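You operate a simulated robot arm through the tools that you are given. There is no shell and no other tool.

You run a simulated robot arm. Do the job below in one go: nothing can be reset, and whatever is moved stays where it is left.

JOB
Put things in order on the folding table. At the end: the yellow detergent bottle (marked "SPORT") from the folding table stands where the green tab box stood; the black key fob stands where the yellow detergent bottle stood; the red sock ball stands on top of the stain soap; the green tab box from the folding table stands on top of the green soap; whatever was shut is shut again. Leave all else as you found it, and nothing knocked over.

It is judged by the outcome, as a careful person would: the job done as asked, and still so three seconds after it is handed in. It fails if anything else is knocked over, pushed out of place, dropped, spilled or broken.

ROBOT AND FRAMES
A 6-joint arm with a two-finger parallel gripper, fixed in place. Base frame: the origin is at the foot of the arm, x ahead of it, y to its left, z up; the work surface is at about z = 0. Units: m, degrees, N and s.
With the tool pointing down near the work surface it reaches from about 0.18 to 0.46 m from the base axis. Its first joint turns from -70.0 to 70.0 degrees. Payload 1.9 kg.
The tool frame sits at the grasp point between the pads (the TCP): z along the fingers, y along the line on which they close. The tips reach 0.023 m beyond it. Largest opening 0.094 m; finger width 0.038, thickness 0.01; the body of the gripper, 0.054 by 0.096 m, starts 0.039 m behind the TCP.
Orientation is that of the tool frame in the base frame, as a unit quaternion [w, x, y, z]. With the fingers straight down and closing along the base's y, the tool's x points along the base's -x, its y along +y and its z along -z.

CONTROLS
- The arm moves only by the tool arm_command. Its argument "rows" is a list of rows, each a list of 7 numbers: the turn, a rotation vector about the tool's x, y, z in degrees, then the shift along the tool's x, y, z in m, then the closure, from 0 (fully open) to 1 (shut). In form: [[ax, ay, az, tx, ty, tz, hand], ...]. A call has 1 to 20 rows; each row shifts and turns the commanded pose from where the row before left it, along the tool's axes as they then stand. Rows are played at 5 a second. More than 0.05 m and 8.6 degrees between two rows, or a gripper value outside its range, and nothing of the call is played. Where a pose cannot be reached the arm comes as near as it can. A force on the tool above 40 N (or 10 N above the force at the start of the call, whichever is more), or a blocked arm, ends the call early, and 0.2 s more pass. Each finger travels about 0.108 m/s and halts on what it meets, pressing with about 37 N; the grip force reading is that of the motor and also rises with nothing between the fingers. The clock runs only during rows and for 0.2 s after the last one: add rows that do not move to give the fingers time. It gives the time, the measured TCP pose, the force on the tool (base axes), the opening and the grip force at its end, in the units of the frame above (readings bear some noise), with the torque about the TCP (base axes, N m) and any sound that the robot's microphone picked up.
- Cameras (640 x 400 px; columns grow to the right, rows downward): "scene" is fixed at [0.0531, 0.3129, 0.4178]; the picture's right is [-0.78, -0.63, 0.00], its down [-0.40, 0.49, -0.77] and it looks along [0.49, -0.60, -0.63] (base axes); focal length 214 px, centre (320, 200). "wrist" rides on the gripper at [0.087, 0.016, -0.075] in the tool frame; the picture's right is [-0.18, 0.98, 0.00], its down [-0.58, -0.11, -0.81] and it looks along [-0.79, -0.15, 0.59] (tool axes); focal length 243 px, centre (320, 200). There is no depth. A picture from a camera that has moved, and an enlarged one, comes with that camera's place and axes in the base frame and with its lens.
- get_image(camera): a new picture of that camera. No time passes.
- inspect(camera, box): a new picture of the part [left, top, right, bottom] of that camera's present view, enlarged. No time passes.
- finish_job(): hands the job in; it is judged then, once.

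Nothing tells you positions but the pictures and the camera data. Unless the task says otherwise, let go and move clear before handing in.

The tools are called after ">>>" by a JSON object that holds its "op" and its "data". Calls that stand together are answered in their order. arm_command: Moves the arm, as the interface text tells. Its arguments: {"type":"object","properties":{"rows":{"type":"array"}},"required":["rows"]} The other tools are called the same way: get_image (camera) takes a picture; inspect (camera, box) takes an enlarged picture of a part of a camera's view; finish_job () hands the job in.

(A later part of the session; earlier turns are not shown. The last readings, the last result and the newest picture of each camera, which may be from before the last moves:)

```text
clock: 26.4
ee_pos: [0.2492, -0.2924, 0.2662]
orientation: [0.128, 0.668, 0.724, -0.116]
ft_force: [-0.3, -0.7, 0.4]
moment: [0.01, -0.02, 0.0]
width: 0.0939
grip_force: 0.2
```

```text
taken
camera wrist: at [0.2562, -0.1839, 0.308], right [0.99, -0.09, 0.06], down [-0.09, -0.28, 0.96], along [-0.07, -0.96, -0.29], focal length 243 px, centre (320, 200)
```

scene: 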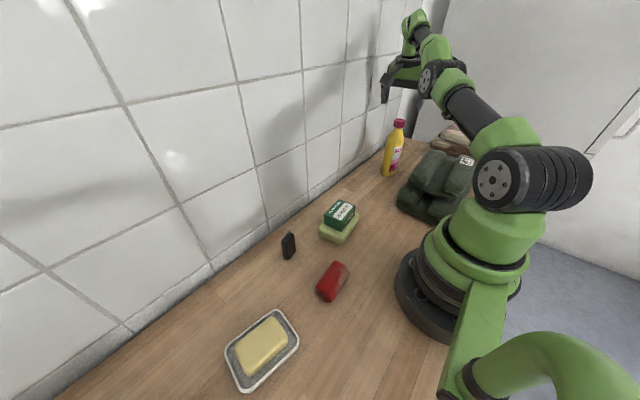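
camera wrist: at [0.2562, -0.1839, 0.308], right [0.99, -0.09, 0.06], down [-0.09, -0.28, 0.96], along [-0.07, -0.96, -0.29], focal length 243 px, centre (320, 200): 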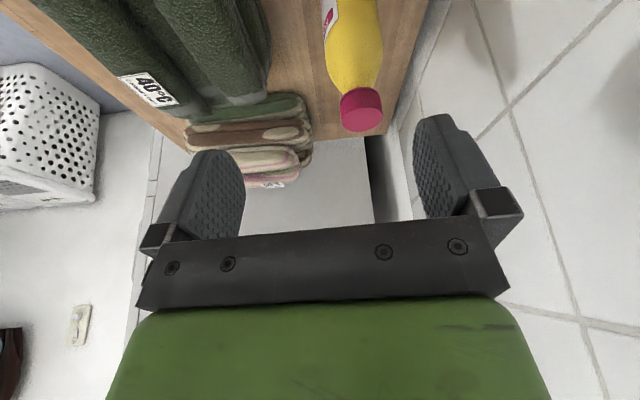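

Now I move over the cap with the tilt held.

>>> {"op": "arm_command", "data": {"rows": [[0, 0, 0, -0.0201, 0.0089, 0.0165, 0], [0, 0, 0, -0.0201, 0.0089, 0.0165, 0], [0, 0, 0, -0.0201, 0.0088, 0.0165, 0], [0, 0, 0, 0, 0, 0, 0], [0, 0, 0, 0, 0, 0, 0]]}}

>>> {"op": "get_image", "data": {"camera": "wrist"}}

>>> {"op": "inspect", "data": {"camera": "scene", "box": [350, 0, 600, 220]}}

```text
clock: 27.6
ee_pos: [0.2837, -0.3637, 0.2404]
orientation: [0.128, 0.668, 0.724, -0.117]
ft_force: [0.4, -0.3, 0.1]
moment: [0.0, 0.0, 0.0]
width: 0.0939
grip_force: 0.0
```

```text
taken
camera wrist: at [0.2902, -0.2539, 0.2827], right [0.99, -0.09, 0.06], down [-0.09, -0.28, 0.96], along [-0.07, -0.96, -0.29], focal length 243 px, centre (320, 200)
```

wrist: 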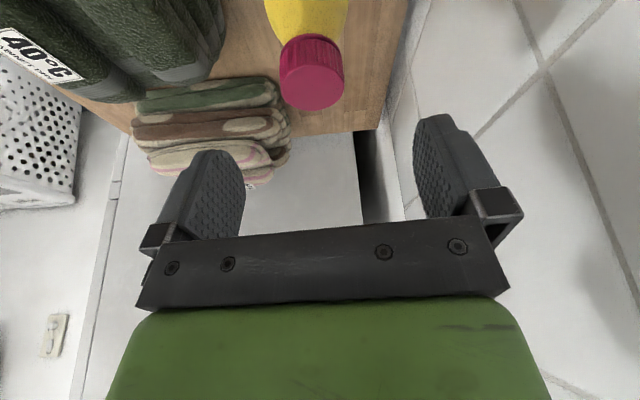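

```text
1.82 times, centred on (475, 110) of scene
camera zoom: at [0.0531, 0.3129, 0.4178], right [-0.78, -0.63, 0.0], down [-0.4, 0.49, -0.77], along [0.49, -0.6, -0.63], focal length 390 px, centre (38, 364)
```

zoom: 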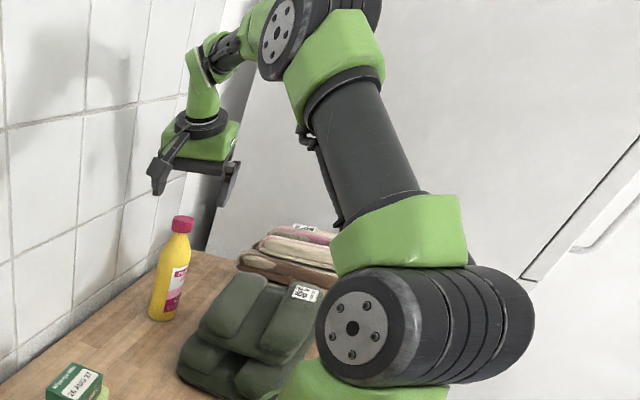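

The arm reached the target cleanly with the elbow bent. I zoom in on the cap for a final alignment.

>>> {"op": "inspect", "data": {"camera": "wrist", "box": [240, 0, 400, 120]}}

```text
3.33 times, centred on (320, 60) of wrist
camera zoom: at [0.2902, -0.2539, 0.2827], right [0.99, -0.09, 0.06], down [-0.09, -0.28, 0.96], along [-0.07, -0.96, -0.29], focal length 809 px, centre (320, 667)
```

zoom: 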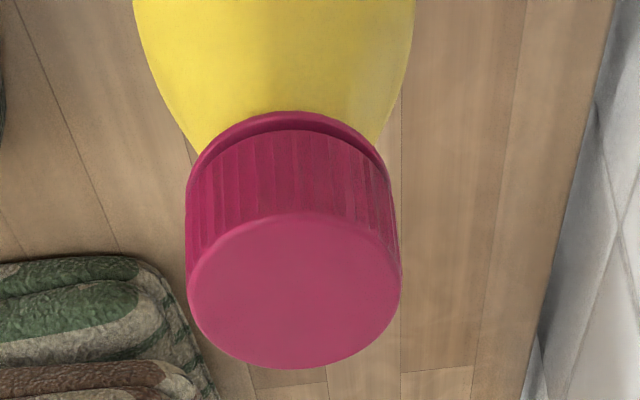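

The cap is centred at (0.282, -0.363). I descend around it and check before closing.

>>> {"op": "arm_command", "data": {"rows": [[0, 0, 0, 0.0075, -0.0019, 0.0198, 0], [0, 0, 0, 0.0075, 0, 0.0198, 0], [0, 0, 0, 0.0074, 0, 0.0196, 0], [0, 0, 0, 0, 0, 0, 0.2], [0, 0, 0, 0, 0, 0, 0.4]]}}

>>> {"op": "get_image", "data": {"camera": "wrist"}}

>>> {"op": "inspect", "data": {"camera": "scene", "box": [340, 60, 460, 190]}}

```text
clock: 28.8
ee_pos: [0.2805, -0.3626, 0.1755]
orientation: [0.127, 0.668, 0.724, -0.116]
ft_force: [-0.2, -0.6, 1.2]
moment: [0.01, 0.02, -0.02]
width: 0.0563
grip_force: 0.0
```

```text
taken
camera wrist: at [0.2864, -0.2531, 0.2189], right [0.99, -0.09, 0.06], down [-0.09, -0.28, 0.96], along [-0.07, -0.96, -0.29], focal length 243 px, centre (320, 200)
```

wrist: 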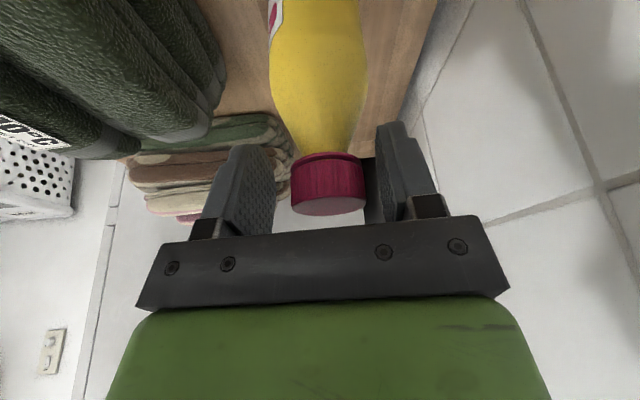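

```text
3.08 times, centred on (400, 125) of scene
camera zoom: at [0.0531, 0.3129, 0.4178], right [-0.78, -0.63, 0.0], down [-0.4, 0.49, -0.77], along [0.49, -0.6, -0.63], focal length 660 px, centre (74, 431)
```

zoom: 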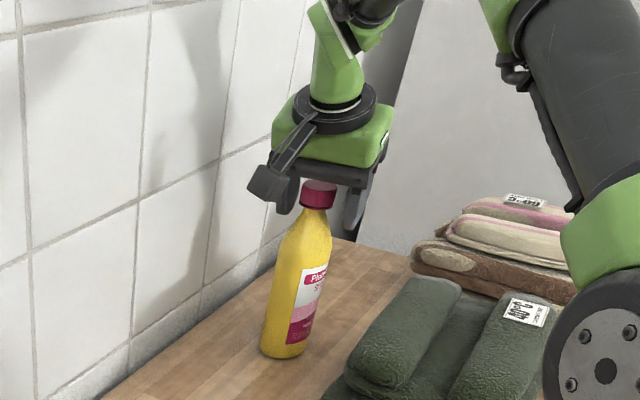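

The cap sits centred between the fingers. I close gently and confirm the grip.

>>> {"op": "arm_command", "data": {"rows": [[0, 0, 0, 0, 0.001, 0, 0.5], [0, 0, 0, 0, 0, 0, 0.6], [0, 0, 0, 0, 0, 0, 0.8], [0, 0, 0, 0, 0, 0, 1], [0, 0, 0, 0, 0, 0, 1]]}}

>>> {"op": "get_image", "data": {"camera": "wrist"}}

>>> {"op": "inspect", "data": {"camera": "scene", "box": [340, 60, 460, 190]}}

```text
clock: 30.0
ee_pos: [0.28, -0.3625, 0.1769]
orientation: [0.127, 0.668, 0.724, -0.116]
ft_force: [0.9, 0.7, 0.2]
moment: [-0.03, -0.1, 0.03]
width: 0.0327
grip_force: 37.1
```

```text
taken
camera wrist: at [0.2871, -0.2532, 0.219], right [0.99, -0.09, 0.06], down [-0.09, -0.28, 0.96], along [-0.07, -0.96, -0.29], focal length 243 px, centre (320, 200)
```

wrist: 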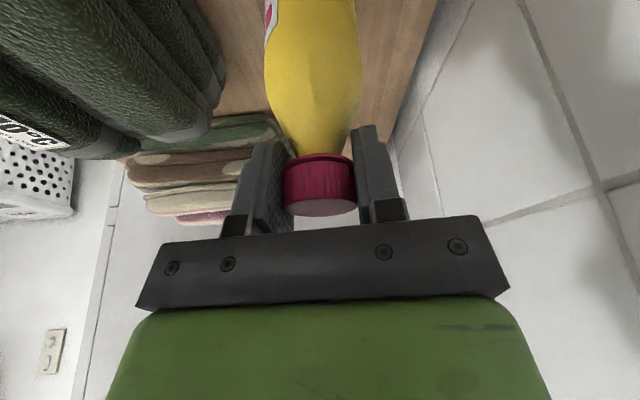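

```text
3.08 times, centred on (400, 125) of scene
camera zoom: at [0.0531, 0.3129, 0.4178], right [-0.78, -0.63, 0.0], down [-0.4, 0.49, -0.77], along [0.49, -0.6, -0.63], focal length 660 px, centre (74, 431)
```

zoom: 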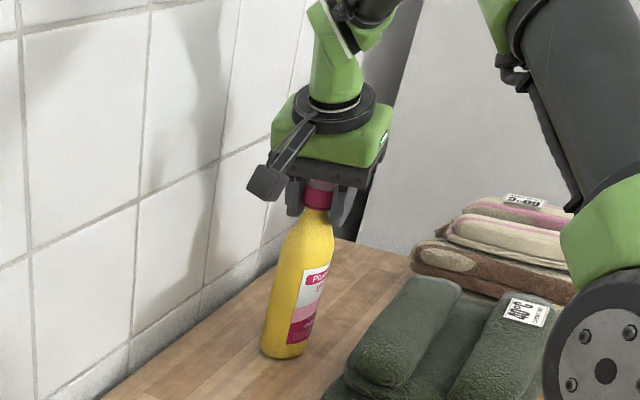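

The cap is gripped firmly. I lift straight up a few centimetres and check that the bottle hangs upright.

>>> {"op": "arm_command", "data": {"rows": [[0, 0, 0, -0.0034, 0, -0.0094, 1], [0, 0, 0, -0.0068, 0, -0.0188, 1], [0, 0, 0, -0.0068, 0, -0.0188, 1], [0, 0, 0, 0, 0, 0, 1], [0, 0, 0, 0, 0, 0, 1]]}}

>>> {"op": "get_image", "data": {"camera": "wrist"}}

>>> {"op": "inspect", "data": {"camera": "scene", "box": [340, 60, 460, 190]}}

```text
clock: 31.2
ee_pos: [0.2792, -0.3613, 0.2262]
orientation: [0.128, 0.667, 0.724, -0.116]
ft_force: [0.4, -0.4, -2.6]
moment: [-0.01, 0.01, -0.02]
width: 0.0332
grip_force: 37.0
```

```text
taken
camera wrist: at [0.2865, -0.2528, 0.2681], right [0.99, -0.09, 0.06], down [-0.09, -0.28, 0.96], along [-0.07, -0.96, -0.29], focal length 243 px, centre (320, 200)
```

wrist: 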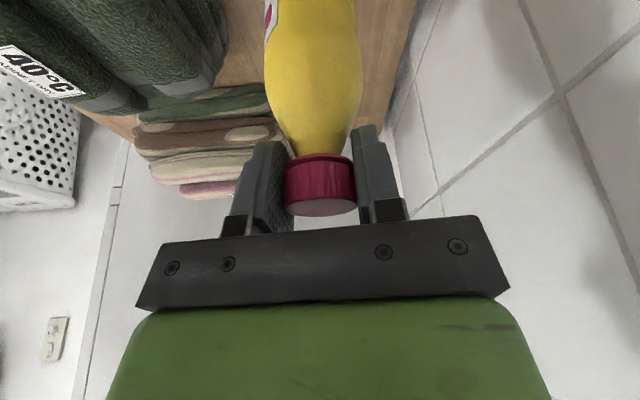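

```text
3.08 times, centred on (400, 125) of scene
camera zoom: at [0.0531, 0.3129, 0.4178], right [-0.78, -0.63, 0.0], down [-0.4, 0.49, -0.77], along [0.49, -0.6, -0.63], focal length 660 px, centre (74, 431)
```

zoom: 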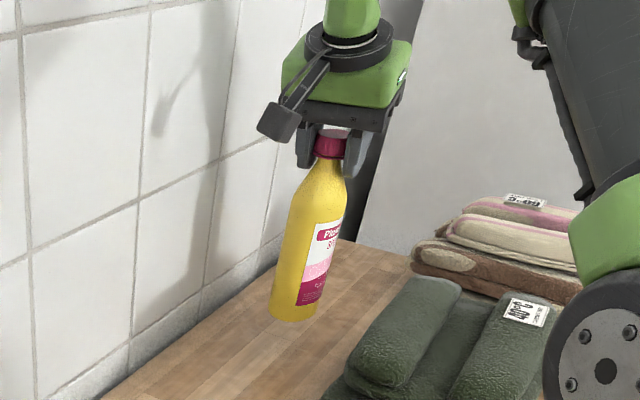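

The bottle hangs upright. I carry it across to the tab box's former spot at this height.

>>> {"op": "arm_command", "data": {"rows": [[0, 0, 0, 0.0127, -0.0005, -0.0046, 1], [0, 0, 0, 0.0254, -0.001, -0.0092, 1], [0, 0, 0, 0.0254, -0.001, -0.0092, 1], [0, 0, 0, 0.0254, -0.001, -0.0092, 1], [0, 0, 0, 0.0254, -0.001, -0.0092, 1], [0, 0, 0, 0.0254, -0.001, -0.0092, 1], [0, 0, 0, 0.0127, -0.0004, -0.0046, 1], [0, 0, 0, 0, 0, 0, 1], [0, 0, 0, 0, 0, 0, 1]]}}

>>> {"op": "get_image", "data": {"camera": "wrist"}}

>>> {"op": "inspect", "data": {"camera": "scene", "box": [280, 80, 440, 240]}}

```text
clock: 33.2
ee_pos: [0.2602, -0.2014, 0.2274]
orientation: [0.128, 0.668, 0.724, -0.116]
ft_force: [-0.1, 1.1, -2.7]
moment: [0.0, -0.03, 0.0]
width: 0.033
grip_force: 37.1
```

```text
taken
camera wrist: at [0.2678, -0.092, 0.2694], right [0.99, -0.09, 0.06], down [-0.09, -0.28, 0.96], along [-0.07, -0.96, -0.29], focal length 243 px, centre (320, 200)
```

wrist: 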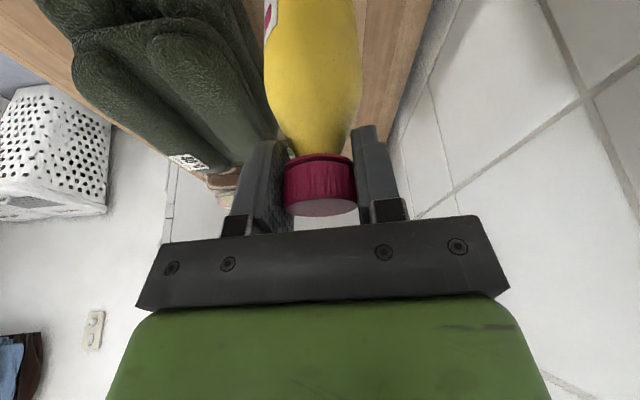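

```text
2.50 times, centred on (360, 160) of scene
camera zoom: at [0.0531, 0.3129, 0.4178], right [-0.78, -0.63, 0.0], down [-0.4, 0.49, -0.77], along [0.49, -0.6, -0.63], focal length 536 px, centre (220, 300)
```

zoom: 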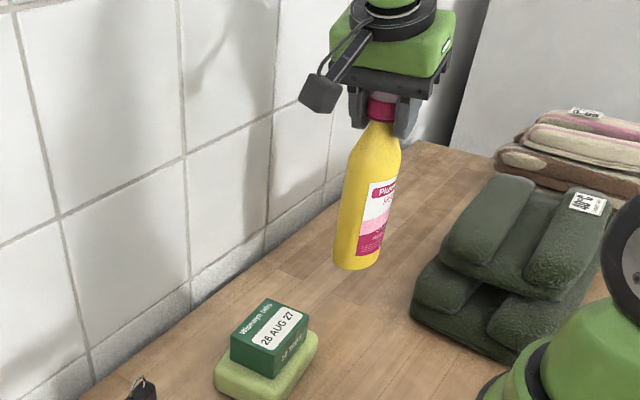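

It is right above the target spot. I lower it to just above the table.

>>> {"op": "arm_command", "data": {"rows": [[0, 0, 0, 0.0075, 0, 0.0185, 1], [0, 0, 0, 0.0058, 0, 0.016, 1], [0, 0, 0, 0.0027, 0, 0.0075, 1], [0, 0, 0, 0, 0, 0, 1]]}}

>>> {"op": "arm_command", "data": {"rows": [[0, 0, 0, 0.0008, 0, 0.0023, 1], [0, 0, 0, 0, 0, 0, 1]]}}

>>> {"op": "inspect", "data": {"camera": "scene", "box": [310, 100, 430, 220]}}

```text
clock: 34.2
ee_pos: [0.2621, -0.2015, 0.1823]
orientation: [0.128, 0.667, 0.724, -0.117]
ft_force: [0.5, 0.3, -2.5]
moment: [0.01, 0.03, -0.02]
width: 0.0331
grip_force: 36.9
```

```text
clock: 34.8
ee_pos: [0.2618, -0.2014, 0.1803]
orientation: [0.127, 0.667, 0.725, -0.117]
ft_force: [0.4, -0.4, -2.6]
moment: [-0.02, 0.0, 0.02]
width: 0.033
grip_force: 37.3
```

```text
3.33 times, centred on (370, 160) of scene
camera zoom: at [0.0531, 0.3129, 0.4178], right [-0.78, -0.63, 0.0], down [-0.4, 0.49, -0.77], along [0.49, -0.6, -0.63], focal length 715 px, centre (153, 333)
```

zoom: 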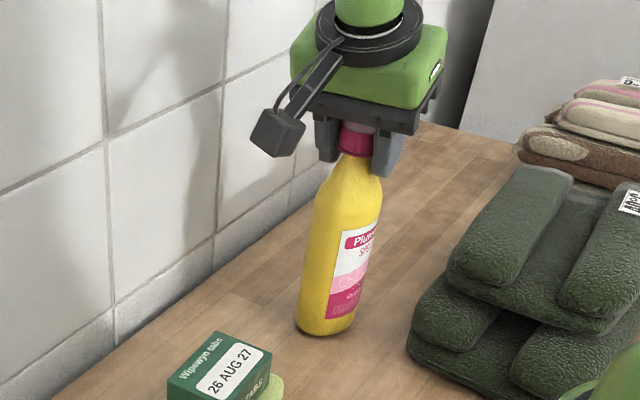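

>>> {"op": "arm_command", "data": {"rows": [[0, 0, 0, 0.0007, 0, 0.0019, 1], [0, 0, 0, 0, 0, 0, 1]]}}

>>> {"op": "arm_command", "data": {"rows": [[0, 0, 0, 0.0004, 0, 0.0011, 1], [0, 0, 0, 0, 0, 0, 1]]}}

```text
clock: 35.4
ee_pos: [0.2619, -0.2014, 0.1775]
orientation: [0.127, 0.667, 0.725, -0.116]
ft_force: [-0.2, -0.1, -3.4]
moment: [0.01, -0.04, 0.01]
width: 0.0329
grip_force: 36.8
```

```text
clock: 36.0
ee_pos: [0.2613, -0.2008, 0.1766]
orientation: [0.128, 0.668, 0.724, -0.116]
ft_force: [-0.4, 3.1, 8.0]
moment: [0.7, 0.2, -0.06]
width: 0.0331
grip_force: 36.7
```

The bottle base has just touched the table. I ease off half a millimetre and open the fingers gently.

>>> {"op": "arm_command", "data": {"rows": [[0, 0, 0, -0.0002, 0, -0.0005, 1], [0, 0, 0, 0, 0, 0, 0.62], [0, 0, 0, 0, 0, 0, 0.55], [0, 0, 0, 0, 0, 0, 0.4], [0, 0, 0, 0, 0, 0, 0.2], [0, 0, 0, 0, 0, 0, 0]]}}

>>> {"op": "get_image", "data": {"camera": "wrist"}}

>>> {"op": "inspect", "data": {"camera": "scene", "box": [310, 100, 430, 220]}}

```text
clock: 37.4
ee_pos: [0.2611, -0.2011, 0.1777]
orientation: [0.127, 0.668, 0.724, -0.116]
ft_force: [0.3, -0.3, 0.2]
moment: [0.0, 0.01, 0.01]
width: 0.0941
grip_force: 0.1
```

```text
taken
camera wrist: at [0.2679, -0.0921, 0.219], right [0.99, -0.09, 0.06], down [-0.09, -0.28, 0.96], along [-0.07, -0.96, -0.29], focal length 243 px, centre (320, 200)
```

wrist: 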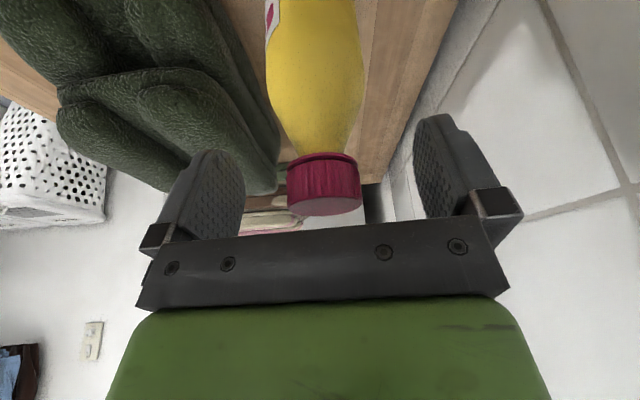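

```text
3.33 times, centred on (370, 160) of scene
camera zoom: at [0.0531, 0.3129, 0.4178], right [-0.78, -0.63, 0.0], down [-0.4, 0.49, -0.77], along [0.49, -0.6, -0.63], focal length 715 px, centre (153, 333)
```

zoom: 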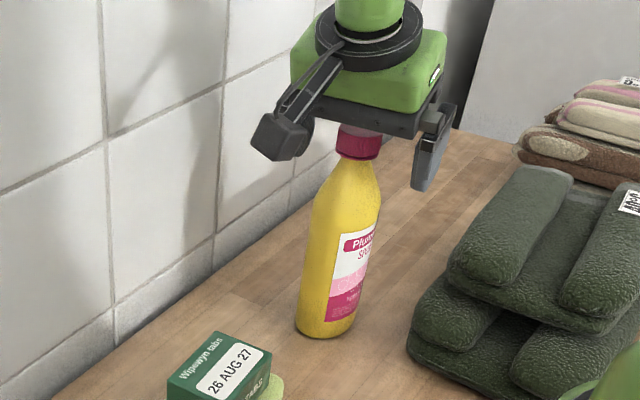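

The bottle stands upright on the tab box's spot. I rise clear of it, and look at the key fob from the scene camera to learn its orientation.

>>> {"op": "arm_command", "data": {"rows": [[0, 0, 0, -0.0068, 0, -0.0188, 0], [0, 0, 0, -0.0113, 0, -0.0314, 0], [0, 0, 0, -0.0113, 0, -0.0314, 0], [0, 0, 0, -0.0068, 0, -0.0188, 0], [0, 0, 0, 0, 0, 0, 0]]}}

>>> {"op": "inspect", "data": {"camera": "scene", "box": [268, 222, 316, 267]}}

>>> {"op": "get_image", "data": {"camera": "scene"}}

```text
clock: 38.6
ee_pos: [0.2605, -0.1993, 0.2826]
orientation: [0.127, 0.667, 0.725, -0.117]
ft_force: [0.0, 0.0, 0.4]
moment: [-0.03, 0.01, -0.01]
width: 0.0941
grip_force: 0.0
```

```text
8.89 times, centred on (292, 244) of scene
camera zoom: at [0.0531, 0.3129, 0.4178], right [-0.78, -0.63, 0.0], down [-0.4, 0.49, -0.77], along [0.49, -0.6, -0.63], focal length 1906 px, centre (569, -196)
```

zoom: 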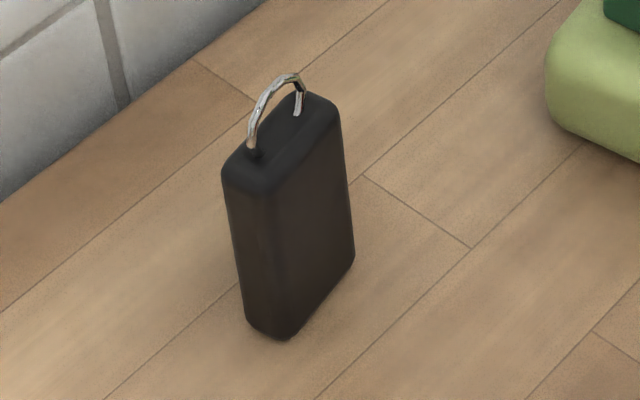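

```text
taken
```

scene: 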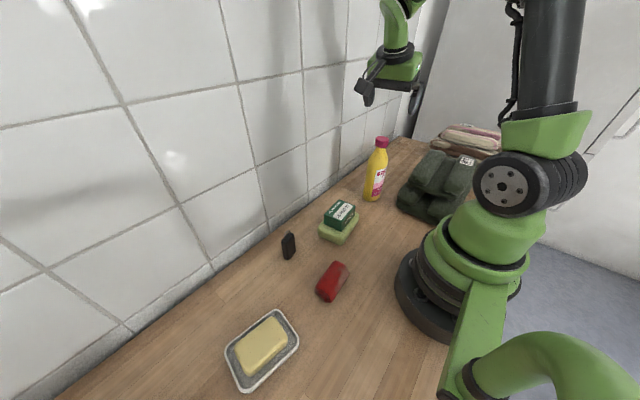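

The fob is about 0.06 m tall plus its ring, roughly 0.03 by 0.013 m at its foot, near (0.302, 0.117) and turned about 10 degrees. The camera housing would hit the bottle if I placed the fob with the present hand orientation, so I straighten up, move toward the fob and turn the hand half a turn.

>>> {"op": "arm_command", "data": {"rows": [[0, 6.7, 0, 0, 0, 0, 0], [0, 6.7, 0, 0, 0, 0, 0], [0, 6.6, 0, 0, 0, 0, 0], [0, 0, 0, 0.0366, 0.008, 0, 0.2], [0, 0, 0, 0.0366, 0.008, 0, 0.4], [0, 0, 0, 0.0366, 0.008, 0, 0.4], [0, 0, 0, 0.0366, 0.008, 0, 0.4], [0, 0, 0, 0.0366, 0.008, 0, 0.4], [0, 0, 0, 0.0366, 0.008, 0, 0.4], [0, 0, 0, 0.0366, 0.008, 0, 0.4], [0, 0, 0, 0, 0, 0, 0.4]]}}

>>> {"op": "arm_command", "data": {"rows": [[0, 0, -8.4, 0, 0, 0, 0.4], [0, 0, -8.4, 0, 0, 0, 0.4], [0, 0, -8.4, 0, 0, 0, 0.4], [0, 0, -8.4, 0, 0, 0, 0.4], [0, 0, -8.4, 0, 0, 0, 0.4], [0, 0, -8.4, 0, 0, 0, 0.4], [0, 0, -8.4, 0, 0, 0, 0.4], [0, 0, -8.4, 0, 0, 0, 0.4], [0, 0, -8.4, 0, 0, 0, 0.4], [0, 0, -8.4, 0, 0, 0, 0.4], [0, 0, -8.4, 0, 0, 0, 0.4], [0, 0, -8.4, 0, 0, 0, 0.4], [0, 0, -8.4, 0, 0, 0, 0.4], [0, 0, -8.4, 0, 0, 0, 0.4], [0, 0, -8.4, 0, 0, 0, 0.4], [0, 0, -8.4, 0, 0, 0, 0.4], [0, 0, 0, 0, 0, 0, 0.4]]}}

>>> {"op": "get_image", "data": {"camera": "wrist"}}

>>> {"op": "get_image", "data": {"camera": "scene"}}

```text
clock: 41.0
ee_pos: [0.2959, 0.0604, 0.2865]
orientation: [0.001, 0.678, 0.735, 0.001]
ft_force: [0.3, 0.7, 0.3]
moment: [0.02, 0.02, 0.0]
width: 0.0564
grip_force: 0.0
```

```text
clock: 44.6
ee_pos: [0.2961, 0.0596, 0.2851]
orientation: [0.001, -0.416, 0.909, 0.0]
ft_force: [0.0, -0.7, -0.1]
moment: [-0.02, 0.0, -0.01]
width: 0.0564
grip_force: 0.1
```

```text
taken
camera wrist: at [0.2263, 0.0059, 0.3601], right [-0.62, 0.78, 0.0], down [0.46, 0.37, 0.81], along [0.63, 0.5, -0.59], focal length 243 px, centre (320, 200)
```

wrist: 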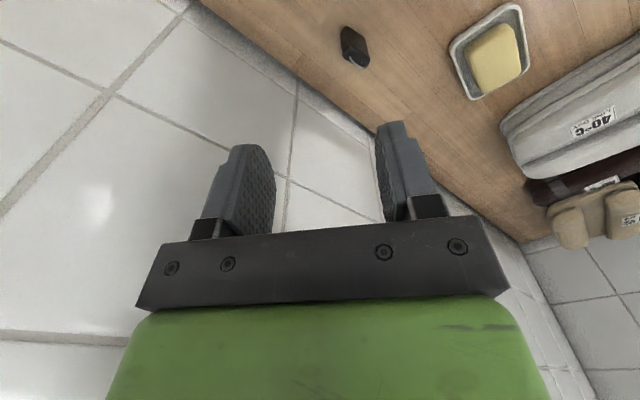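

```text
taken
```

scene: 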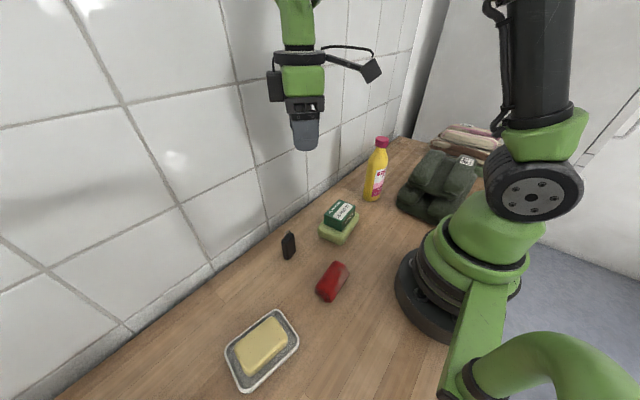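

The rotation is going fine. I finish the turn so the fingers will close across the fob's thin side.

>>> {"op": "arm_command", "data": {"rows": [[0, 0, -8.45, 0, 0, 0, 0.4], [0, 0, -8.45, 0, 0, 0, 0.4], [0, 0, -8.45, 0, 0, 0, 0.4], [0, 0, -8.45, 0, 0, 0, 0.4], [0, 0, -8.45, 0, 0, 0, 0.4], [0, 0, -8.45, 0, 0, 0, 0.4], [0, 0, 0, 0, 0, 0, 0.4]]}}

>>> {"op": "get_image", "data": {"camera": "wrist"}}

```text
clock: 46.2
ee_pos: [0.2955, 0.0585, 0.2848]
orientation: [-0.001, 0.766, -0.643, 0.0]
ft_force: [-0.3, -0.1, -0.5]
moment: [-0.03, -0.02, -0.02]
width: 0.0562
grip_force: 0.0
```

```text
taken
camera wrist: at [0.2939, -0.0282, 0.3601], right [-1.0, 0.01, 0.0], down [0.01, 0.59, 0.81], along [0.01, 0.81, -0.59], focal length 243 px, centre (320, 200)
```

wrist: 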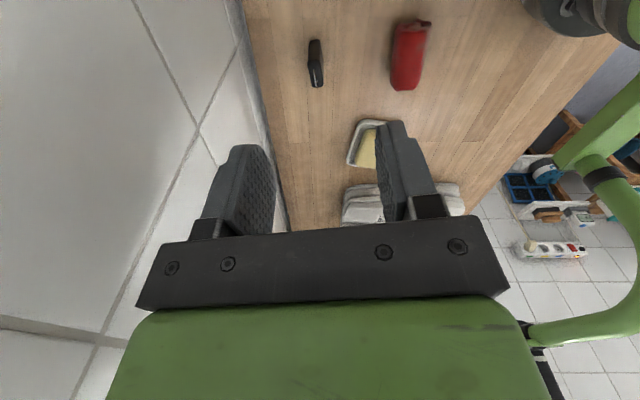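

The hand now points its camera toward +y with fob, sock and dish in view. I zoom in to measure the fob precisely.

>>> {"op": "inspect", "data": {"camera": "wrist", "box": [270, 20, 366, 104]}}

>>> {"op": "inspect", "data": {"camera": "wrist", "box": [330, 0, 490, 240]}}

```text
4.76 times, centred on (318, 62) of wrist
camera zoom: at [0.2939, -0.0282, 0.3601], right [-1.0, 0.01, 0.0], down [0.01, 0.59, 0.81], along [0.01, 0.81, -0.59], focal length 1155 px, centre (330, 857)
```

zoom: 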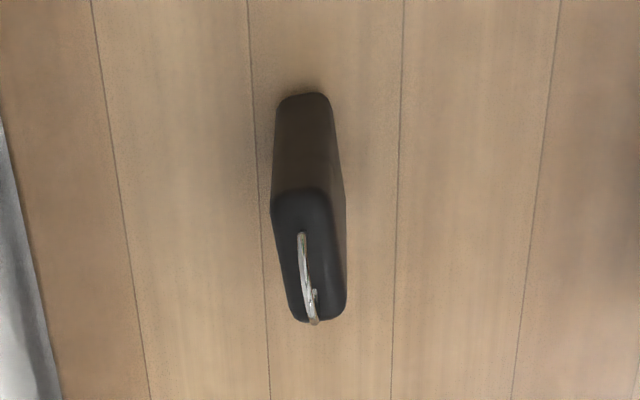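

```text
1.67 times, centred on (410, 120) of wrist
camera zoom: at [0.2939, -0.0282, 0.3601], right [-1.0, 0.01, 0.0], down [0.01, 0.59, 0.81], along [0.01, 0.81, -0.59], focal length 404 px, centre (170, 333)
```

zoom: 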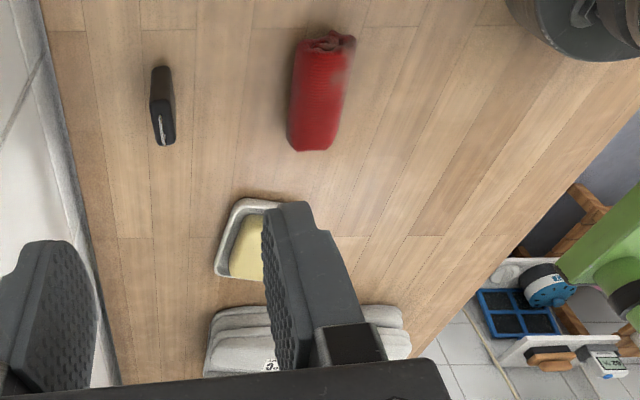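

The fob centre is (0.3015, 0.120), turned about 8 degrees. I tilt the hand 20 degrees, the same lean I will need at the far spot, and move above the fob.

>>> {"op": "arm_command", "data": {"rows": [[0, 0, 1.8, 0, 0, 0, 0.4], [0, 6.7, 0, 0, 0, 0, 0.4], [0, 6.7, 0, 0, 0, 0, 0.4], [0, 6.6, 0, 0, 0, 0, 0.4], [0, 0, 0, -0.0248, -0.0036, 0.0243, 0.4], [0, 0, 0, -0.0248, -0.0036, 0.0243, 0.4], [0, 0, 0, -0.0248, -0.0036, 0.0243, 0.4], [0, 0, 0, -0.0248, -0.0036, 0.0243, 0.4], [0, 0, 0, 0, 0, 0, 0.4], [0, 0, 0, 0, 0, 0, 0.4]]}}

>>> {"op": "get_image", "data": {"camera": "wrist"}}

>>> {"op": "get_image", "data": {"camera": "scene"}}

```text
clock: 48.4
ee_pos: [0.3004, 0.121, 0.1587]
orientation: [0.114, 0.742, -0.647, 0.131]
ft_force: [-0.4, 0.0, -0.4]
moment: [-0.02, -0.01, -0.01]
width: 0.0564
grip_force: 0.0
```

```text
taken
camera wrist: at [0.2913, 0.0646, 0.2604], right [-1.0, 0.03, -0.06], down [-0.01, 0.83, 0.56], along [0.07, 0.56, -0.83], focal length 243 px, centre (320, 200)
```

wrist: 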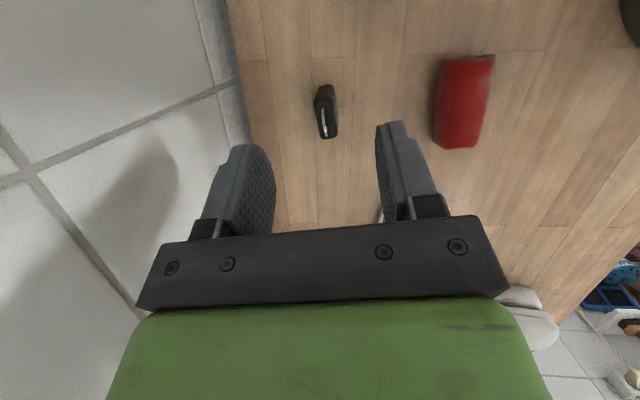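

```text
taken
```

scene: 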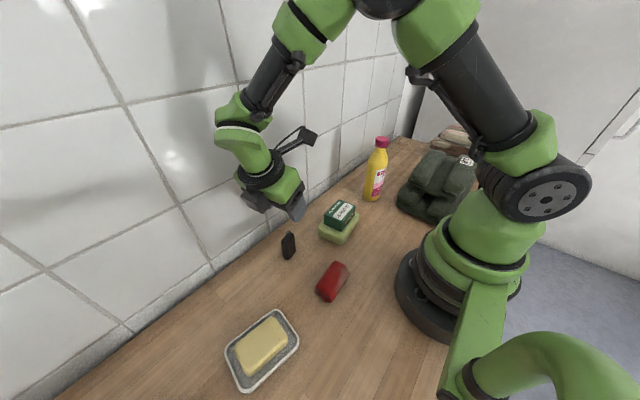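

The pose matches what I wanted. I zoom in on the fob for the final alignment.

>>> {"op": "inspect", "data": {"camera": "wrist", "box": [280, 70, 376, 154]}}

```text
4.76 times, centred on (328, 112) of wrist
camera zoom: at [0.2913, 0.0646, 0.2604], right [-1.0, 0.03, -0.06], down [-0.01, 0.83, 0.56], along [0.07, 0.56, -0.83], focal length 1155 px, centre (282, 619)
```

zoom: 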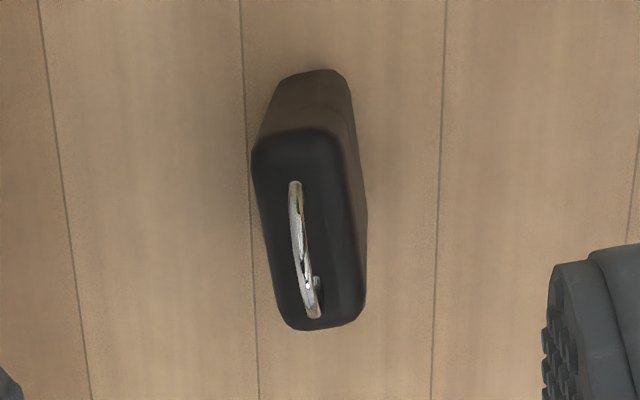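

The fob centre is confirmed at (0.3014, 0.1202). I descend around it, keeping the palm above its ring.

>>> {"op": "arm_command", "data": {"rows": [[0, 0, 0, -0.0089, -0.0003, 0.0251, 0.4], [0, 0, 0, -0.0089, -0.0002, 0.0251, 0.4], [0, 0, 0, -0.0089, -0.0002, 0.0251, 0.4], [0, 0, 0, -0.009, -0.0002, 0.0251, 0.4], [0, 0, 0, 0, 0, 0, 0.4]]}}

>>> {"op": "get_image", "data": {"camera": "wrist"}}

>>> {"op": "inspect", "data": {"camera": "scene", "box": [230, 170, 350, 280]}}

```text
clock: 49.6
ee_pos: [0.3033, 0.1202, 0.0531]
orientation: [0.112, 0.743, -0.646, 0.131]
ft_force: [-0.1, 0.5, 0.1]
moment: [0.0, 0.02, 0.03]
width: 0.0562
grip_force: 0.0
```

```text
taken
camera wrist: at [0.2938, 0.0642, 0.1542], right [-1.0, 0.03, -0.06], down [-0.01, 0.83, 0.56], along [0.07, 0.56, -0.83], focal length 243 px, centre (320, 200)
```

wrist: 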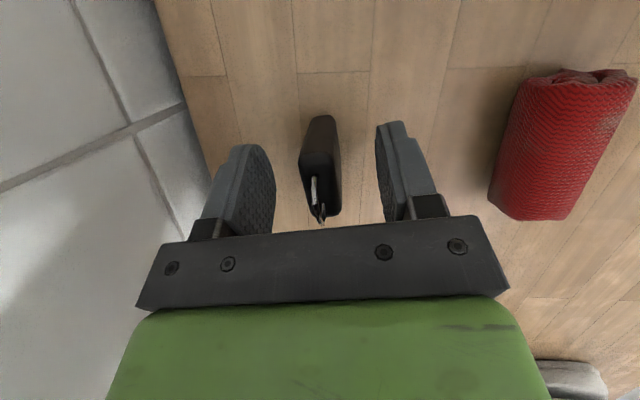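

```text
3.64 times, centred on (290, 225) of scene
camera zoom: at [0.0531, 0.3129, 0.4178], right [-0.78, -0.63, 0.0], down [-0.4, 0.49, -0.77], along [0.49, -0.6, -0.63], focal length 780 px, centre (429, 109)
```

zoom: 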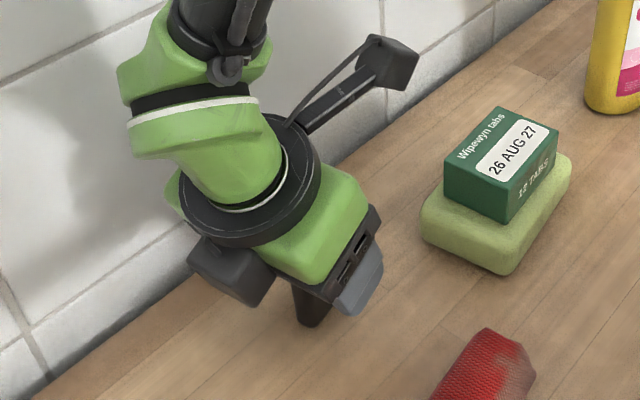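

The fob stands between the fingers. I check the centring more closely before closing, so that neither finger pushes it over.

>>> {"op": "inspect", "data": {"camera": "wrist", "box": [230, 100, 430, 230]}}

```text
3.08 times, centred on (330, 165) of wrist
camera zoom: at [0.2938, 0.0642, 0.1542], right [-1.0, 0.03, -0.06], down [-0.01, 0.83, 0.56], along [0.07, 0.56, -0.83], focal length 746 px, centre (289, 308)
```

zoom: 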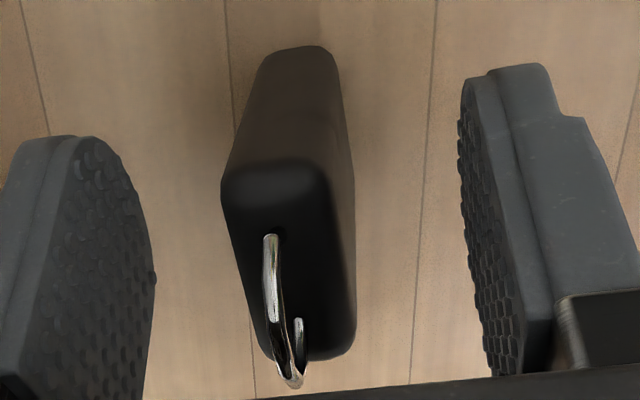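

The fob is centred to within a millimetre of the tool point. I close on it.

>>> {"op": "arm_command", "data": {"rows": [[0, 0, 0, 0, 0, 0, 0.6], [0, 0, 0, 0, 0, 0, 0.75], [0, 0, 0, 0, 0, 0, 0.85], [0, 0, 0, 0, 0, 0, 1], [0, 0, 0, 0, 0, 0, 1]]}}

>>> {"op": "get_image", "data": {"camera": "wrist"}}

```text
clock: 50.8
ee_pos: [0.3028, 0.1198, 0.0543]
orientation: [0.112, 0.743, -0.647, 0.13]
ft_force: [0.0, 0.7, -0.1]
moment: [0.0, -0.01, -0.01]
width: 0.015
grip_force: 36.7
```

```text
taken
camera wrist: at [0.2937, 0.0643, 0.1545], right [-1.0, 0.03, -0.06], down [-0.01, 0.83, 0.56], along [0.07, 0.56, -0.83], focal length 243 px, centre (320, 200)
```

wrist: 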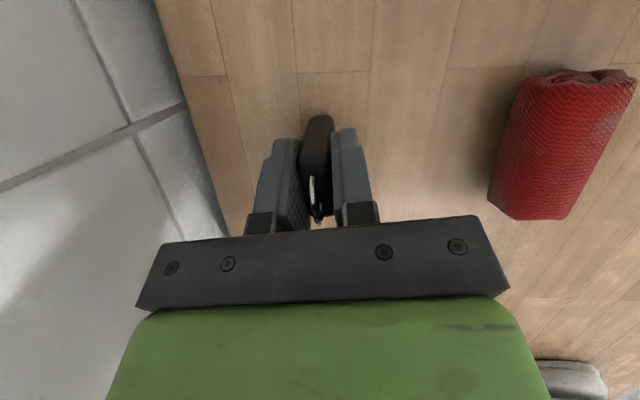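

The fob is held (opening 0.015 m). I lift it high enough to pass over the bottle.

>>> {"op": "arm_command", "data": {"rows": [[0, 0, 0, 0.0068, 0, -0.0188, 1], [0, 0, 0, 0.0137, 0, -0.0375, 1], [0, 0, 0, 0.0137, 0, -0.0375, 1], [0, 0, 0, 0.0137, 0, -0.0375, 1], [0, 0, 0, 0.0137, 0, -0.0375, 1], [0, 0, 0, 0.0137, 0, -0.0375, 1], [0, 0, 0, 0.0068, 0, -0.0188, 1], [0, 0, 0, 0, 0, 0, 1]]}}

>>> {"op": "inspect", "data": {"camera": "scene", "box": [180, 0, 440, 280]}}

```text
clock: 52.6
ee_pos: [0.3041, 0.1167, 0.2947]
orientation: [0.113, 0.743, -0.646, 0.132]
ft_force: [-0.6, -0.9, -0.3]
moment: [-0.01, 0.01, 0.05]
width: 0.0154
grip_force: 37.5
```

```text
1.43 times, centred on (310, 140) of scene
camera zoom: at [0.0531, 0.3129, 0.4178], right [-0.78, -0.63, 0.0], down [-0.4, 0.49, -0.77], along [0.49, -0.6, -0.63], focal length 306 px, centre (334, 286)
```

zoom: 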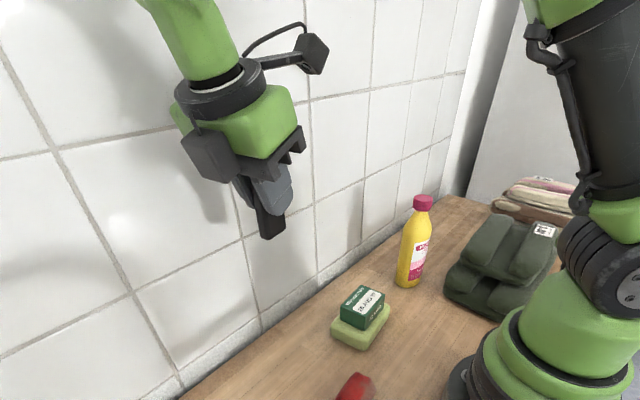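

The fob is securely held. I carry it over the bottle toward the far spot, at height.

>>> {"op": "arm_command", "data": {"rows": [[0, 0, 0, 0.0188, 0.0039, 0.0068, 1], [0, 0, 0, 0.03754, 0.0078, 0.01367, 1], [0, 0, 0, 0.03754, 0.0078, 0.01367, 1], [0, 0, 0, 0.03754, 0.0078, 0.01367, 1], [0, 0, 0, 0.03754, 0.0078, 0.01367, 1], [0, 0, 0, 0.03754, 0.0078, 0.01367, 1], [0, 0, 0, 0.03754, 0.0078, 0.01367, 1], [0, 0, 0, 0.03754, 0.0078, 0.01367, 1], [0, 0, 0, 0.03754, 0.0078, 0.01367, 1], [0, 0, 0, 0.03754, 0.0078, 0.01367, 1], [0, 0, 0, 0.0188, 0.0039, 0.0068, 1], [0, 0, 0, 0, 0, 0, 1]]}}

>>> {"op": "get_image", "data": {"camera": "scene"}}

>>> {"op": "get_image", "data": {"camera": "wrist"}}

```text
clock: 55.2
ee_pos: [0.2806, -0.2878, 0.292]
orientation: [0.113, 0.743, -0.646, 0.131]
ft_force: [-0.2, 0.1, -0.1]
moment: [0.0, -0.03, -0.03]
width: 0.015
grip_force: 36.5
```

```text
taken
```

scene: 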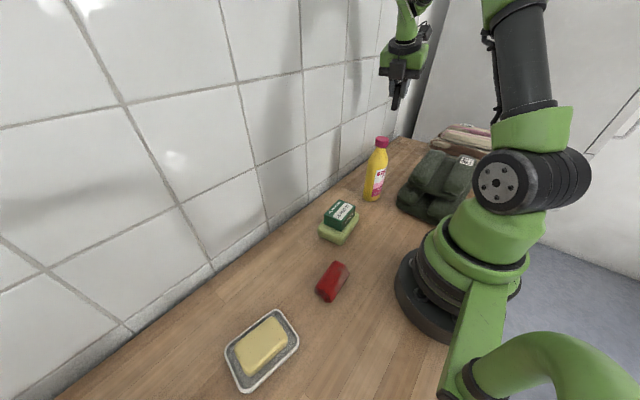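

```text
taken
camera wrist: at [0.2711, -0.3444, 0.3926], right [-1.0, 0.03, -0.06], down [-0.01, 0.83, 0.56], along [0.07, 0.56, -0.83], focal length 243 px, centre (320, 200)
```

wrist: 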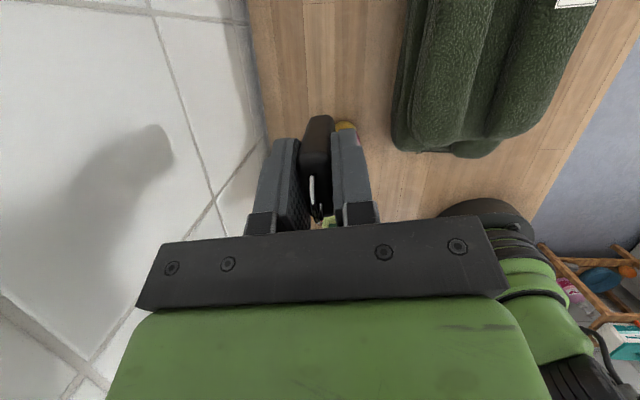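

All is well. I move outward and down to above the bottle's former spot, staying clear of the bottle.

>>> {"op": "arm_command", "data": {"rows": [[0, 0, 0, 0.0163, 0.0033, 0.0279, 1], [0, 0, 0, 0.0163, 0.0033, 0.0279, 1], [0, 0, 0, 0.0163, 0.0032, 0.0279, 1], [0, 0, 0, 0, 0, 0, 1], [0, 0, 0, 0, 0, 0, 1]]}}

>>> {"op": "inspect", "data": {"camera": "scene", "box": [320, 0, 580, 220]}}

>>> {"op": "get_image", "data": {"camera": "wrist"}}

```text
clock: 56.4
ee_pos: [0.2836, -0.363, 0.2302]
orientation: [0.113, 0.744, -0.646, 0.131]
ft_force: [0.3, 0.6, -1.4]
moment: [0.02, -0.03, 0.0]
width: 0.0151
grip_force: 37.5
```

```text
1.82 times, centred on (450, 110) of scene
camera zoom: at [0.0531, 0.3129, 0.4178], right [-0.78, -0.63, 0.0], down [-0.4, 0.49, -0.77], along [0.49, -0.6, -0.63], focal length 390 px, centre (84, 364)
```

zoom: 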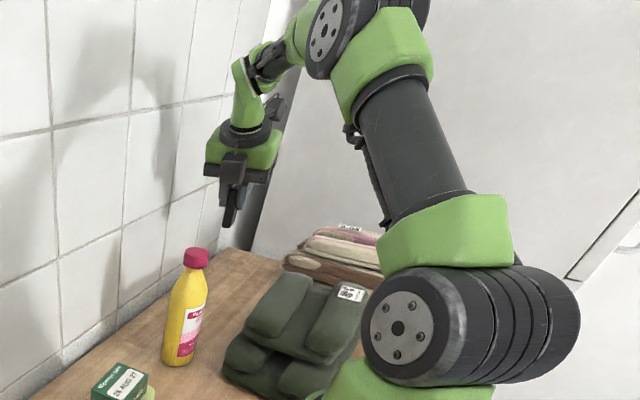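

```text
taken
camera wrist: at [0.2745, -0.4179, 0.3308], right [-1.0, 0.03, -0.06], down [-0.01, 0.83, 0.56], along [0.07, 0.56, -0.83], focal length 243 px, centre (320, 200)
```

wrist: 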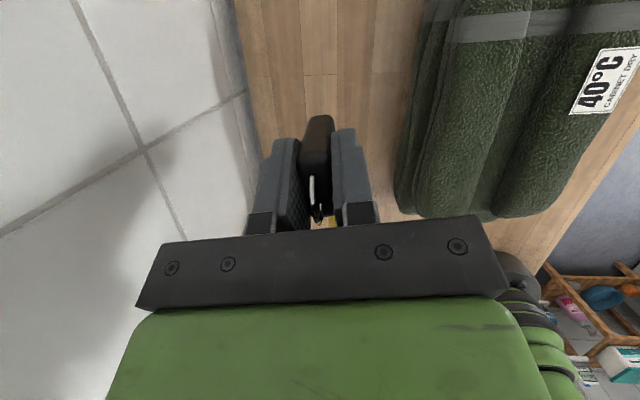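

Reached without trouble. I lower the fob to just above the table in steps.

>>> {"op": "arm_command", "data": {"rows": [[0, 0, 0, -0.01136, 0.0005, 0.03114, 1], [0, 0, 0, -0.01136, 0.0005, 0.03114, 1], [0, 0, 0, -0.01136, 0.0005, 0.03114, 1], [0, 0, 0, 0, 0, 0, 1]]}}

>>> {"op": "inspect", "data": {"camera": "scene", "box": [320, 0, 580, 220]}}

>>> {"op": "get_image", "data": {"camera": "wrist"}}

```text
clock: 57.4
ee_pos: [0.281, -0.3615, 0.1288]
orientation: [0.113, 0.742, -0.647, 0.131]
ft_force: [0.9, 0.4, 0.1]
moment: [-0.02, -0.02, 0.02]
width: 0.0151
grip_force: 37.6
```

```text
1.82 times, centred on (450, 110) of scene
camera zoom: at [0.0531, 0.3129, 0.4178], right [-0.78, -0.63, 0.0], down [-0.4, 0.49, -0.77], along [0.49, -0.6, -0.63], focal length 390 px, centre (84, 364)
```

zoom: 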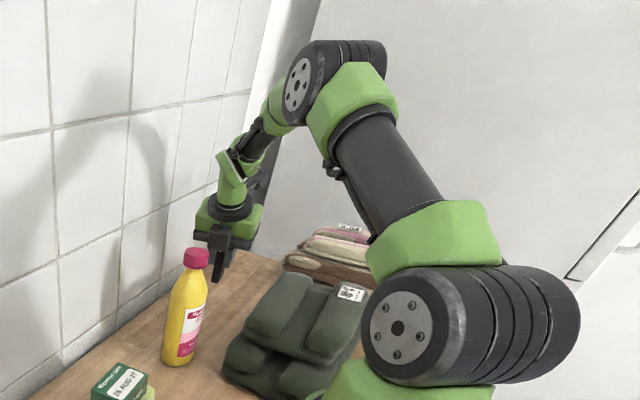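

```text
taken
camera wrist: at [0.2716, -0.4177, 0.2288], right [-1.0, 0.03, -0.06], down [-0.01, 0.83, 0.56], along [0.07, 0.56, -0.83], focal length 243 px, centre (320, 200)
```

wrist: 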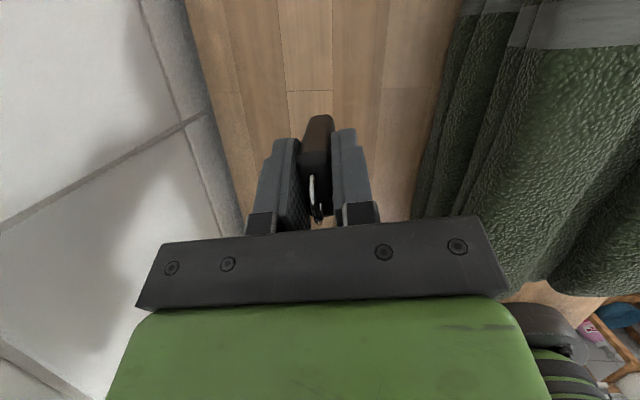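

Clearances look fine. I continue down to about 1 cm above touching.

>>> {"op": "arm_command", "data": {"rows": [[0, 0, 0, -0.0094, 0, 0.0257, 1], [0, 0, 0, -0.0094, 0, 0.0257, 1], [0, 0, 0, -0.0041, 0, 0.0113, 1], [0, 0, 0, 0, 0, 0, 1]]}}

>>> {"op": "inspect", "data": {"camera": "scene", "box": [340, 80, 480, 220]}}

>>> {"op": "get_image", "data": {"camera": "wrist"}}

```text
clock: 58.4
ee_pos: [0.28, -0.361, 0.0623]
orientation: [0.113, 0.743, -0.647, 0.13]
ft_force: [-0.8, 0.4, -0.3]
moment: [0.02, 0.03, 0.01]
width: 0.0154
grip_force: 37.2
```

```text
2.86 times, centred on (410, 150) of scene
camera zoom: at [0.0531, 0.3129, 0.4178], right [-0.78, -0.63, 0.0], down [-0.4, 0.49, -0.77], along [0.49, -0.6, -0.63], focal length 613 px, centre (63, 343)
```

zoom: 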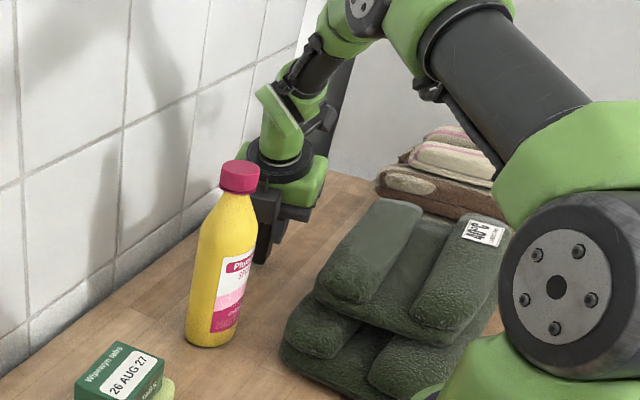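

```text
taken
camera wrist: at [0.2706, -0.4178, 0.1626], right [-1.0, 0.04, -0.07], down [-0.01, 0.83, 0.56], along [0.07, 0.56, -0.83], focal length 243 px, centre (320, 200)
```

wrist: 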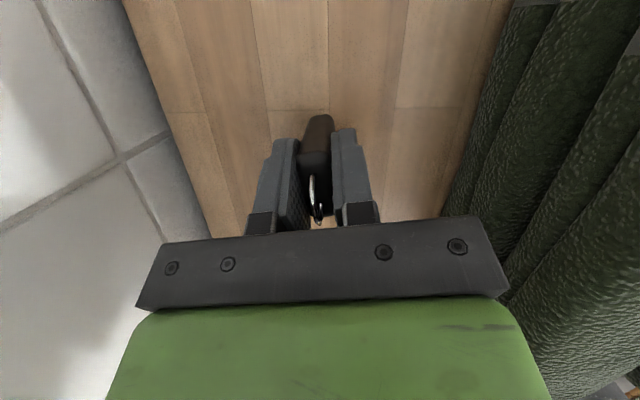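

I nudge 1.5 mm outward and go down in small steps until the fob touches.

>>> {"op": "arm_command", "data": {"rows": [[0, 0, 0, -0.0003, 0, 0.005, 1], [0, 0, 0, 0, 0, 0, 1]]}}

>>> {"op": "arm_command", "data": {"rows": [[0, 0, 0, -0.0005, 0, 0.0014, 1], [0, 0, 0, 0, 0, 0, 1]]}}

>>> {"op": "arm_command", "data": {"rows": [[0, 0, 0, -0.0004, 0, 0.001, 1], [0, 0, 0, 0, 0, 0, 1]]}}

```text
clock: 59.0
ee_pos: [0.2804, -0.3636, 0.0573]
orientation: [0.113, 0.742, -0.647, 0.131]
ft_force: [0.6, 0.9, -0.8]
moment: [0.02, 0.0, -0.01]
width: 0.015
grip_force: 36.9
```

```text
clock: 59.6
ee_pos: [0.2815, -0.363, 0.0565]
orientation: [0.113, 0.743, -0.647, 0.131]
ft_force: [0.2, -0.7, -0.7]
moment: [0.02, 0.01, 0.02]
width: 0.0152
grip_force: 37.0
```

```text
clock: 60.2
ee_pos: [0.2811, -0.3628, 0.0554]
orientation: [0.113, 0.743, -0.646, 0.131]
ft_force: [0.3, -0.2, -0.1]
moment: [0.0, -0.03, 0.0]
width: 0.0151
grip_force: 36.9
```

>>> {"op": "arm_command", "data": {"rows": [[0, 0, 0, -0.0004, 0, 0.001, 1], [0, 0, 0, 0, 0, 0, 1]]}}

>>> {"op": "arm_command", "data": {"rows": [[0, 0, 0, -0.0003, 0, 0.0008, 1], [0, 0, 0, 0, 0, 0, 1]]}}

```text
clock: 60.8
ee_pos: [0.28, -0.3634, 0.0549]
orientation: [0.113, 0.743, -0.647, 0.131]
ft_force: [1.0, 0.4, -0.2]
moment: [0.01, 0.01, 0.0]
width: 0.0149
grip_force: 37.1
```

```text
clock: 61.4
ee_pos: [0.2807, -0.3633, 0.0543]
orientation: [0.113, 0.743, -0.647, 0.131]
ft_force: [0.8, 0.5, -0.3]
moment: [0.01, -0.02, 0.02]
width: 0.015
grip_force: 37.6
```

No contact yet, and the pose is right on target in x and y. I keep stepping down.

>>> {"op": "arm_command", "data": {"rows": [[0, 0, 0, -0.0003, 0, 0.0008, 1], [0, 0, 0, 0, 0, 0, 1]]}}

>>> {"op": "arm_command", "data": {"rows": [[0, 0, 0, -0.0003, 0, 0.0008, 1], [0, 0, 0, 0, 0, 0, 1]]}}

```text
clock: 62.0
ee_pos: [0.2817, -0.3643, 0.0532]
orientation: [0.112, 0.743, -0.647, 0.131]
ft_force: [0.6, 0.3, 1.2]
moment: [0.02, 0.04, -0.04]
width: 0.0152
grip_force: 37.3
```

```text
clock: 62.6
ee_pos: [0.2823, -0.3633, 0.0538]
orientation: [0.113, 0.743, -0.647, 0.131]
ft_force: [-3.0, 1.9, 16.0]
moment: [0.29, 0.19, 0.02]
width: 0.0151
grip_force: 37.0
```

The fob has touched down (16 N). I ease off slightly and open the fingers gradually.

>>> {"op": "arm_command", "data": {"rows": [[0, 0, 0, 0.0002, 0, -0.0006, 1], [0, 0, 0, 0, 0, 0, 1]]}}

>>> {"op": "arm_command", "data": {"rows": [[0, 0, 0, 0, 0, 0, 0.8], [0, 0, 0, 0, 0, 0, 0.75], [0, 0, 0, 0, 0, 0, 0.65], [0, 0, 0, 0, 0, 0, 0.5], [0, 0, 0, 0, 0, 0, 0.5]]}}

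>>> {"op": "get_image", "data": {"camera": "wrist"}}

```text
clock: 63.2
ee_pos: [0.2818, -0.3629, 0.0524]
orientation: [0.113, 0.743, -0.646, 0.132]
ft_force: [0.4, -3.7, 9.6]
moment: [-0.1, -0.03, 0.02]
width: 0.0151
grip_force: 36.8
```

```text
clock: 64.4
ee_pos: [0.2812, -0.3634, 0.0522]
orientation: [0.112, 0.743, -0.647, 0.131]
ft_force: [0.4, 0.7, 0.6]
moment: [0.02, -0.02, 0.02]
width: 0.047
grip_force: 0.0
```

```text
taken
camera wrist: at [0.2718, -0.4196, 0.1539], right [-1.0, 0.03, -0.06], down [-0.01, 0.83, 0.56], along [0.07, 0.56, -0.83], focal length 243 px, centre (320, 200)
```

wrist: 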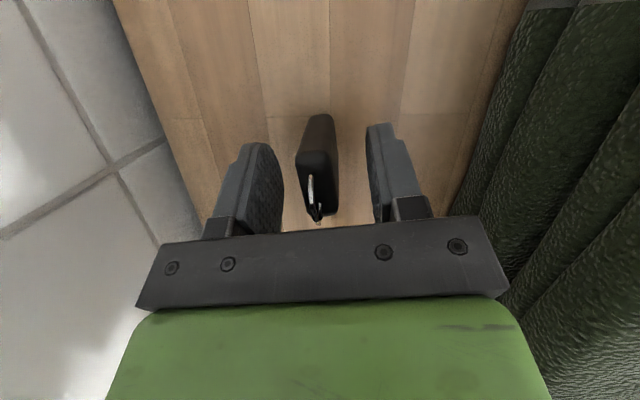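

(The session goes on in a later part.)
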